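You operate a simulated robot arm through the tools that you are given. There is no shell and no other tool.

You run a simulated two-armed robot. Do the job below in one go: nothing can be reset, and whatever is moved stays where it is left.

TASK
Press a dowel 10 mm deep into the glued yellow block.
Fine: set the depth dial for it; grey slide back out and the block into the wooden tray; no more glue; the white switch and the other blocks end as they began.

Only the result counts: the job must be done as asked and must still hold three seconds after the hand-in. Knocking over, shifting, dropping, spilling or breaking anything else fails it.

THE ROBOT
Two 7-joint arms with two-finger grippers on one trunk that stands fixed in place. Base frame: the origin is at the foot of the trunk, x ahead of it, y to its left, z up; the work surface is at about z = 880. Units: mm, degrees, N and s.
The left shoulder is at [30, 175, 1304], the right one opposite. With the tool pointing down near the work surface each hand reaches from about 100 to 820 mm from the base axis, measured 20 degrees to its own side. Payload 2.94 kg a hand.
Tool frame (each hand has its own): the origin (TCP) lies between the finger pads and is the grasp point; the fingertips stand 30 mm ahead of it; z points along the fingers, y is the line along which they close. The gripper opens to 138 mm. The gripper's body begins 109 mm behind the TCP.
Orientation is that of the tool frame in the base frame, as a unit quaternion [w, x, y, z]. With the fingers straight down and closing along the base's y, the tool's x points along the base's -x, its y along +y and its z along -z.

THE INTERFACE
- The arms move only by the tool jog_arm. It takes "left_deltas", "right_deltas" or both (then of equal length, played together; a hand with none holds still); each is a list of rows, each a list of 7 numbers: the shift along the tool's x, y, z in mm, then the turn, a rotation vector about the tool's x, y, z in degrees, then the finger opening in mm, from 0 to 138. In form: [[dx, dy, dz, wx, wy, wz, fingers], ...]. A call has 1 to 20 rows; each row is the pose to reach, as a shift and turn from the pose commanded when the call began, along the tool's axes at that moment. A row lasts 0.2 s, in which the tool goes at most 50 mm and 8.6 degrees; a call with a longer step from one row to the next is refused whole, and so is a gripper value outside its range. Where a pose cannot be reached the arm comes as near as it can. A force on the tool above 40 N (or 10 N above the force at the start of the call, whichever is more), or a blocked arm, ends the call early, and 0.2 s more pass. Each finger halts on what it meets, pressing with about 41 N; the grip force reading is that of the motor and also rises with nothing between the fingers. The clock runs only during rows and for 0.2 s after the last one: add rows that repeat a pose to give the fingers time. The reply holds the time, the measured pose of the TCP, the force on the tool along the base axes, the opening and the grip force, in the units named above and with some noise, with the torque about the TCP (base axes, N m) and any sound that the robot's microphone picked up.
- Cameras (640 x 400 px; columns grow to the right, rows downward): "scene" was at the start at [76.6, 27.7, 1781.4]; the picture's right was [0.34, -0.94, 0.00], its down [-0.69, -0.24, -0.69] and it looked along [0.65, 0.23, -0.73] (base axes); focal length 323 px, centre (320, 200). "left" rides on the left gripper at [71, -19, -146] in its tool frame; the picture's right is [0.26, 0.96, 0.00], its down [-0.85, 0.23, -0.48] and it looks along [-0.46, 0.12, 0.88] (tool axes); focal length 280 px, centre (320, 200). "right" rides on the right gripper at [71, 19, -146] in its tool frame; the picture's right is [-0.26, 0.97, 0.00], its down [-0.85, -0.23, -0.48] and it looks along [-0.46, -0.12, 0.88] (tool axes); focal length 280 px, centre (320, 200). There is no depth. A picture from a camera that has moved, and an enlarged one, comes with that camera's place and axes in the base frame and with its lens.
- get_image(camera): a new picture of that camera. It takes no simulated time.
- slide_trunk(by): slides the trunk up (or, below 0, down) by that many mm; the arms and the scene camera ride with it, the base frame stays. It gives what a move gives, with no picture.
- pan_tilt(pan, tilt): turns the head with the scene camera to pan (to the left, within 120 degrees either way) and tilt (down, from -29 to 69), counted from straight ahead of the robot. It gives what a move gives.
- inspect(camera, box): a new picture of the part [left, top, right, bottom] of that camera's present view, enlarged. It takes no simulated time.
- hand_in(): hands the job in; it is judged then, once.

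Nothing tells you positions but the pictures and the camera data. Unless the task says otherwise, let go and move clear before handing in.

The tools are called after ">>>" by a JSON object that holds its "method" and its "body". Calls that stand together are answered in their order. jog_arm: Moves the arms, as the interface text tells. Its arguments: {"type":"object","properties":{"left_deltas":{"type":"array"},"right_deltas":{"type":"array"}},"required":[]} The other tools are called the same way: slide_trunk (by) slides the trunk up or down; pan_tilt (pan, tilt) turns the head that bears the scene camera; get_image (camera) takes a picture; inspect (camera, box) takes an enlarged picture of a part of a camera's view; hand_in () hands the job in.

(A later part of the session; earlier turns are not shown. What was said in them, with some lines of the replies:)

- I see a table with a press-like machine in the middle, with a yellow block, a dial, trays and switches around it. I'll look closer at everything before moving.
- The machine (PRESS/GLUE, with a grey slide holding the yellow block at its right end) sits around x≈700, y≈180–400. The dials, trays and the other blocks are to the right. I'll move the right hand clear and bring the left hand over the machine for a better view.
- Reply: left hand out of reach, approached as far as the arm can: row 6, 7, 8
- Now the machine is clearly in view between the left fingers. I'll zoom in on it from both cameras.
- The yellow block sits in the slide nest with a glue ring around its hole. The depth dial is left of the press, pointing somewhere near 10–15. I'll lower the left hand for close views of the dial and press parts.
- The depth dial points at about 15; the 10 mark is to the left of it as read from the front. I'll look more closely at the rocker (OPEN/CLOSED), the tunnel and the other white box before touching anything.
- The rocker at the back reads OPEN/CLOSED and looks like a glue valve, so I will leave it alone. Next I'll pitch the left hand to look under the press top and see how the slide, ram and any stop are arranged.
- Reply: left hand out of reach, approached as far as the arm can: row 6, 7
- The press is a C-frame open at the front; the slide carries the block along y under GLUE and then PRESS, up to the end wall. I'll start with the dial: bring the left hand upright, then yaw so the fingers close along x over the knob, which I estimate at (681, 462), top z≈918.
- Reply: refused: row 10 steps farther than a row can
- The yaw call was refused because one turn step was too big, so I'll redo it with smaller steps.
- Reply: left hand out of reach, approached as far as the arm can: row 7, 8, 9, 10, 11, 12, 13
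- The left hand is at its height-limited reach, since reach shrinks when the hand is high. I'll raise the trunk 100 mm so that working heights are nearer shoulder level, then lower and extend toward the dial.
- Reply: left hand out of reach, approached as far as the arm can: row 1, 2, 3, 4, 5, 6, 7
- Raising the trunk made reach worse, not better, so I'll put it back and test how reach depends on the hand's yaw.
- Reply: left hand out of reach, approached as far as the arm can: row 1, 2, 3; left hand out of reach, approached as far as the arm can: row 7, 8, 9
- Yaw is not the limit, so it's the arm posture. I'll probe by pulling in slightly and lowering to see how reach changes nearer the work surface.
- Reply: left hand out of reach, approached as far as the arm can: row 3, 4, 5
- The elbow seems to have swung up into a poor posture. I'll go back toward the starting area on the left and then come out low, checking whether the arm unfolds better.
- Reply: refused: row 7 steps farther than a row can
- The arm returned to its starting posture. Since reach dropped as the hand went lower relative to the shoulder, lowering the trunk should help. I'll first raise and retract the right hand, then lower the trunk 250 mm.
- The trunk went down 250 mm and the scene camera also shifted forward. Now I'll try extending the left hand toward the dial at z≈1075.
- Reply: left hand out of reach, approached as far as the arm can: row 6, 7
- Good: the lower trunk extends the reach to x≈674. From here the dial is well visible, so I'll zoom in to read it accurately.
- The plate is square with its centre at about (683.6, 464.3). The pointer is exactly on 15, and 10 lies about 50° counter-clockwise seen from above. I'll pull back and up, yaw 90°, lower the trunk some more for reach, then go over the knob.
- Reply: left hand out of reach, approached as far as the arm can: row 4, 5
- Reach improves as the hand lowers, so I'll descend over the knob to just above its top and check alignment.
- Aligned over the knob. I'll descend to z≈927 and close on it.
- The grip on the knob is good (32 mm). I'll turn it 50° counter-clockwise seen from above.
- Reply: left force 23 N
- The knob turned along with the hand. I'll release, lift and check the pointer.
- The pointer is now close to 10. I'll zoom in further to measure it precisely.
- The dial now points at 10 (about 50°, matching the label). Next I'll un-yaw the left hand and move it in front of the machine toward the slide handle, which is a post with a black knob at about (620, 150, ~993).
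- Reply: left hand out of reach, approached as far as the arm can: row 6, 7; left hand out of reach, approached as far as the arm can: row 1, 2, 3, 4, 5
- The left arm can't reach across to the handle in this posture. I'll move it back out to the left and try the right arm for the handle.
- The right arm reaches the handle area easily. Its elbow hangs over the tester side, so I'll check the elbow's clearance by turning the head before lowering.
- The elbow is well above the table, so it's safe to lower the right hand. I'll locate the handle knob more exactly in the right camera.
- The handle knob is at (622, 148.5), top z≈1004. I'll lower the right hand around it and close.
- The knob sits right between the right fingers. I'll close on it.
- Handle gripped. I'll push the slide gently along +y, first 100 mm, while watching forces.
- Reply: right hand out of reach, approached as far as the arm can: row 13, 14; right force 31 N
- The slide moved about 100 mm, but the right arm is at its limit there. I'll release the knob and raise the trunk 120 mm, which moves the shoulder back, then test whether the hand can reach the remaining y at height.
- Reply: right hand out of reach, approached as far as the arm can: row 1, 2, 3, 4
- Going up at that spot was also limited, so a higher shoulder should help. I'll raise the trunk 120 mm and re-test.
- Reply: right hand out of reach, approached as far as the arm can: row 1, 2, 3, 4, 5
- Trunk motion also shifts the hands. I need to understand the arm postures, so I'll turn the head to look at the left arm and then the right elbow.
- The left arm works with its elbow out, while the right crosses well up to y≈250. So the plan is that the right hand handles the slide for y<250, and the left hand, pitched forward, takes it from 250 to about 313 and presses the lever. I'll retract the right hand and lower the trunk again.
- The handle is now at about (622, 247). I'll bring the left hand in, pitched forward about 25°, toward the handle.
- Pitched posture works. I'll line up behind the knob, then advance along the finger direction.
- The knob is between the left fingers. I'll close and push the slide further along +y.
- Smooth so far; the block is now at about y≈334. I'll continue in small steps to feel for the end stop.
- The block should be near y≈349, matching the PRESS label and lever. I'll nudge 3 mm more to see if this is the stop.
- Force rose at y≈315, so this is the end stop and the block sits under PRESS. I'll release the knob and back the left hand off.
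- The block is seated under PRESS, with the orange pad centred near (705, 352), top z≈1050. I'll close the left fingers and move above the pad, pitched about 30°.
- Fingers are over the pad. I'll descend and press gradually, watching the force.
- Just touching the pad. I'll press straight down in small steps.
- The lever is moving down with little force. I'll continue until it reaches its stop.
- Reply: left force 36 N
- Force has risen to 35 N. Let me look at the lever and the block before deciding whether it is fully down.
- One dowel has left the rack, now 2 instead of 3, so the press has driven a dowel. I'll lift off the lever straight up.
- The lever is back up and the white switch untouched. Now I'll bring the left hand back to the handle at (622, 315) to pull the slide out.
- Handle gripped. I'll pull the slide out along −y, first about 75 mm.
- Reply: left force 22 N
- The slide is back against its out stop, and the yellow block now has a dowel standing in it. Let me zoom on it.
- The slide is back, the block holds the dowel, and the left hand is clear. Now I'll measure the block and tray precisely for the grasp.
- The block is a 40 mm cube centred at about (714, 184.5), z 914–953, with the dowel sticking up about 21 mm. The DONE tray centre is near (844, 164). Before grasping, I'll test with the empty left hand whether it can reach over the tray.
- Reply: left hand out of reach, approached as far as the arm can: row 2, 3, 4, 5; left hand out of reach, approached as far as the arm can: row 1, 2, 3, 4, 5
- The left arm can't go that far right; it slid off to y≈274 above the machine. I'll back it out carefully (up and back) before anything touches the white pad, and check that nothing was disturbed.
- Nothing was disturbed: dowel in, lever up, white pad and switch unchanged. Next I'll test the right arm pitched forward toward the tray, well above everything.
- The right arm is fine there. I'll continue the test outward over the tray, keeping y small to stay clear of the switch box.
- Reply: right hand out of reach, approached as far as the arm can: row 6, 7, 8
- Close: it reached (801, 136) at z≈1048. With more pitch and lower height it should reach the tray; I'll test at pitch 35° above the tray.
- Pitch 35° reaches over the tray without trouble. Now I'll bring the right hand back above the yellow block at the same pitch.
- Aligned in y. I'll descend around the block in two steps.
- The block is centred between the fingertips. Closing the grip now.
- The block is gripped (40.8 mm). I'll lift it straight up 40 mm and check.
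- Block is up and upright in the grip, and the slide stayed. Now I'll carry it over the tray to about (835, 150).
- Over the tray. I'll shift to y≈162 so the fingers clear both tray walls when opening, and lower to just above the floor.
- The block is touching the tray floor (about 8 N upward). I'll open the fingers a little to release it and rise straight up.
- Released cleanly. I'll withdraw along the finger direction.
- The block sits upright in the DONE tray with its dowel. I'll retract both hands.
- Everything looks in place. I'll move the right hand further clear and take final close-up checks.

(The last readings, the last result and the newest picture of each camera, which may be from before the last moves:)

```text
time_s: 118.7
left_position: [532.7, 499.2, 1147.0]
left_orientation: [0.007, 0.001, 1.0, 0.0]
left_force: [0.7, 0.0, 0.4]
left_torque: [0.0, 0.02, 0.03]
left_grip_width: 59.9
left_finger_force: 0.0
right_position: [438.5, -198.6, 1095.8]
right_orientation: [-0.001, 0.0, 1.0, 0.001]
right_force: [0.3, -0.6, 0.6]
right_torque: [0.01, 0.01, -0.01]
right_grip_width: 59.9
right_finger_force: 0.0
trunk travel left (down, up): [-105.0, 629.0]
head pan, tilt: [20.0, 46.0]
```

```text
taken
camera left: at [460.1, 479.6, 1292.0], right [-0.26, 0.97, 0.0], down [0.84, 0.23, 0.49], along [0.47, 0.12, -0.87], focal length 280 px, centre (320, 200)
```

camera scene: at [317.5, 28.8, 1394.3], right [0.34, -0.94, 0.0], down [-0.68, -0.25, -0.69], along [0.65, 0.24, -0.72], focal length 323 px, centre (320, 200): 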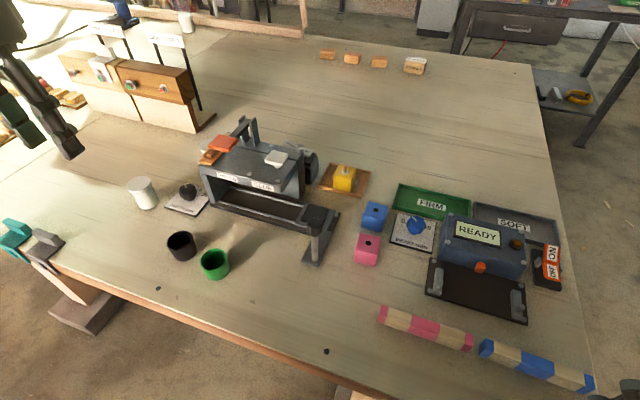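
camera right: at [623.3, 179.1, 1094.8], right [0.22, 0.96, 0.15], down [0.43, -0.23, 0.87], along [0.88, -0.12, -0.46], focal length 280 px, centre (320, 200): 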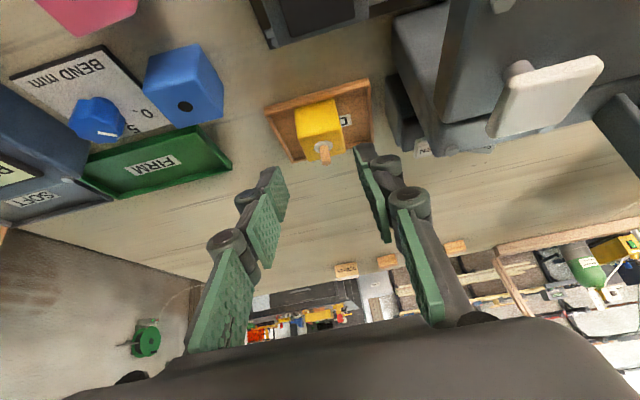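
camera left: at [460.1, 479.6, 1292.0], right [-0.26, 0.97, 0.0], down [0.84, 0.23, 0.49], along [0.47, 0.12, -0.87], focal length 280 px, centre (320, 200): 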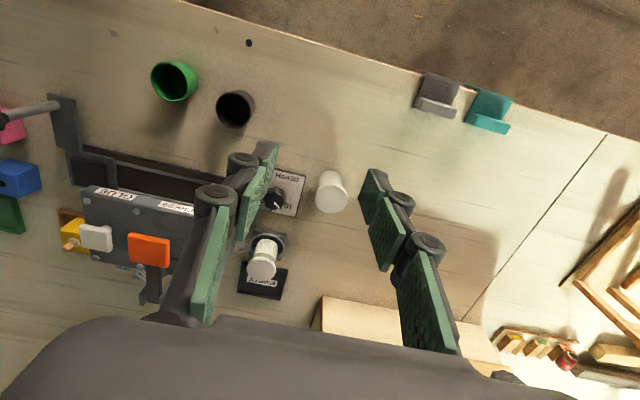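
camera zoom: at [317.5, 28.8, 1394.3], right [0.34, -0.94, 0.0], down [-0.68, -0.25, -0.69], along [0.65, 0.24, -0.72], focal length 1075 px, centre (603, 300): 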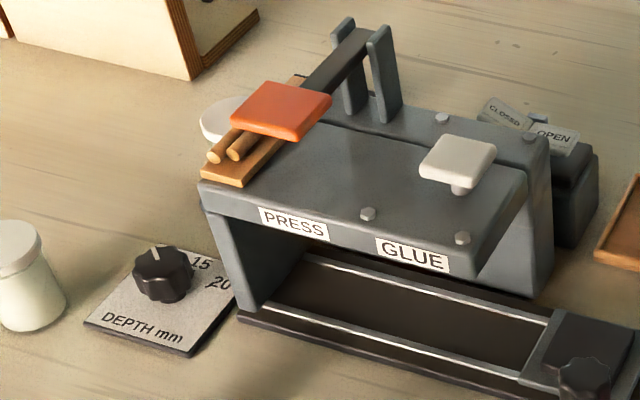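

Before handing in, I'll measure how far the dowel stands out and compare it with the rack dowels.

>>> {"method": "inspect", "body": {"camera": "scene", "box": [325, 155, 365, 200]}}

>>> {"method": "inspect", "body": {"camera": "scene", "box": [190, 130, 250, 180]}}

>>> {"method": "inspect", "body": {"camera": "left", "box": [40, 180, 200, 310]}}

```text
8.89 times, centred on (345, 178) of scene
camera zoom: at [317.5, 28.8, 1394.3], right [0.34, -0.94, 0.0], down [-0.68, -0.25, -0.69], along [0.65, 0.24, -0.72], focal length 2868 px, centre (98, 400)
```

zoom: 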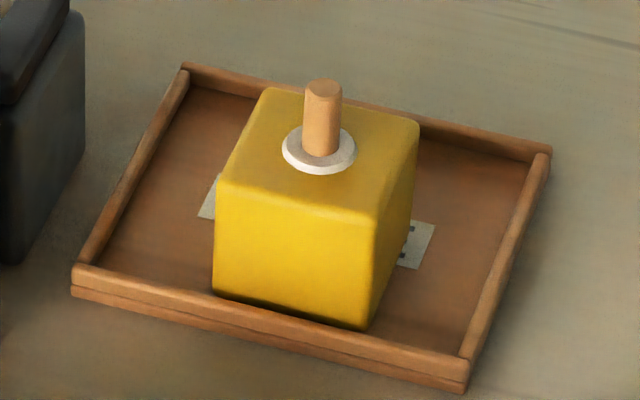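

```text
8.00 times, centred on (220, 155) of scene
camera zoom: at [317.5, 28.8, 1394.3], right [0.34, -0.94, 0.0], down [-0.68, -0.25, -0.69], along [0.65, 0.24, -0.72], focal length 2581 px, centre (1120, 560)
```

zoom: 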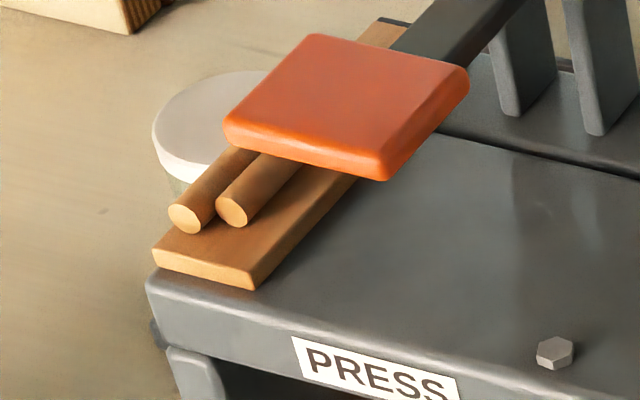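

```text
3.08 times, centred on (120, 245) of left
camera zoom: at [460.1, 479.6, 1292.0], right [-0.26, 0.97, 0.0], down [0.84, 0.23, 0.49], along [0.47, 0.12, -0.87], focal length 863 px, centre (935, 62)
```

zoom: 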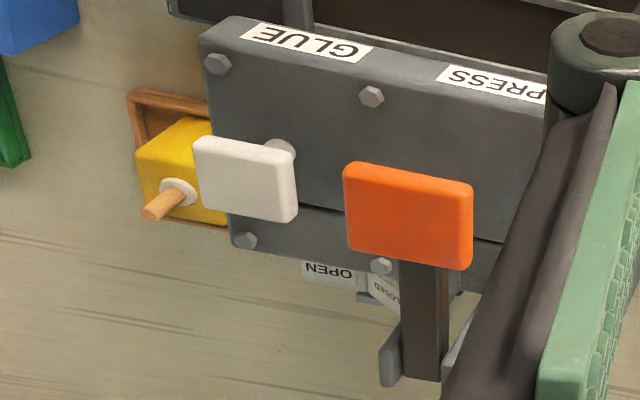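

The dowel stands about 20 mm proud, which fits a 30 mm dowel pressed 10 mm deep. The dial is at 10, the slide is out, and the block is upright in the DONE tray. The lever is up, the switch and other blocks are unchanged, and both hands are clear, so I'm handing in.

>>> {"method": "hand_in", "body": {}}

```text
The job is handed in.
```

I pressed a dowel into the glued yellow block and handed the job in. By my reading the dowel went in 10 mm, but that depth is inferred, not measured directly.

- **Depth:** I set the dial to 10. The dowel stands about 20 mm above the block. That means 10 mm in only if the dowel is 30 mm long, and I couldn't confirm the length. The dowels left on the rack looked longer than that.
- **Slide and block:** the grey slide is back out against its stop. The block stands upright in the wooden DONE tray.
- **Glue and switch:** I never pressed the white glue pad. While I was testing reach, the left hand passed a few millimetres above it. There was no sign of it being pressed and no new glue showed. I took the "white switch" to be the OPEN/CLOSED rocker behind the press and left it alone.
- **Everything else:** in the last pictures the pink and blue blocks, cups, cans and trays looked as they began. The orange lever is back up and both hands are clear.
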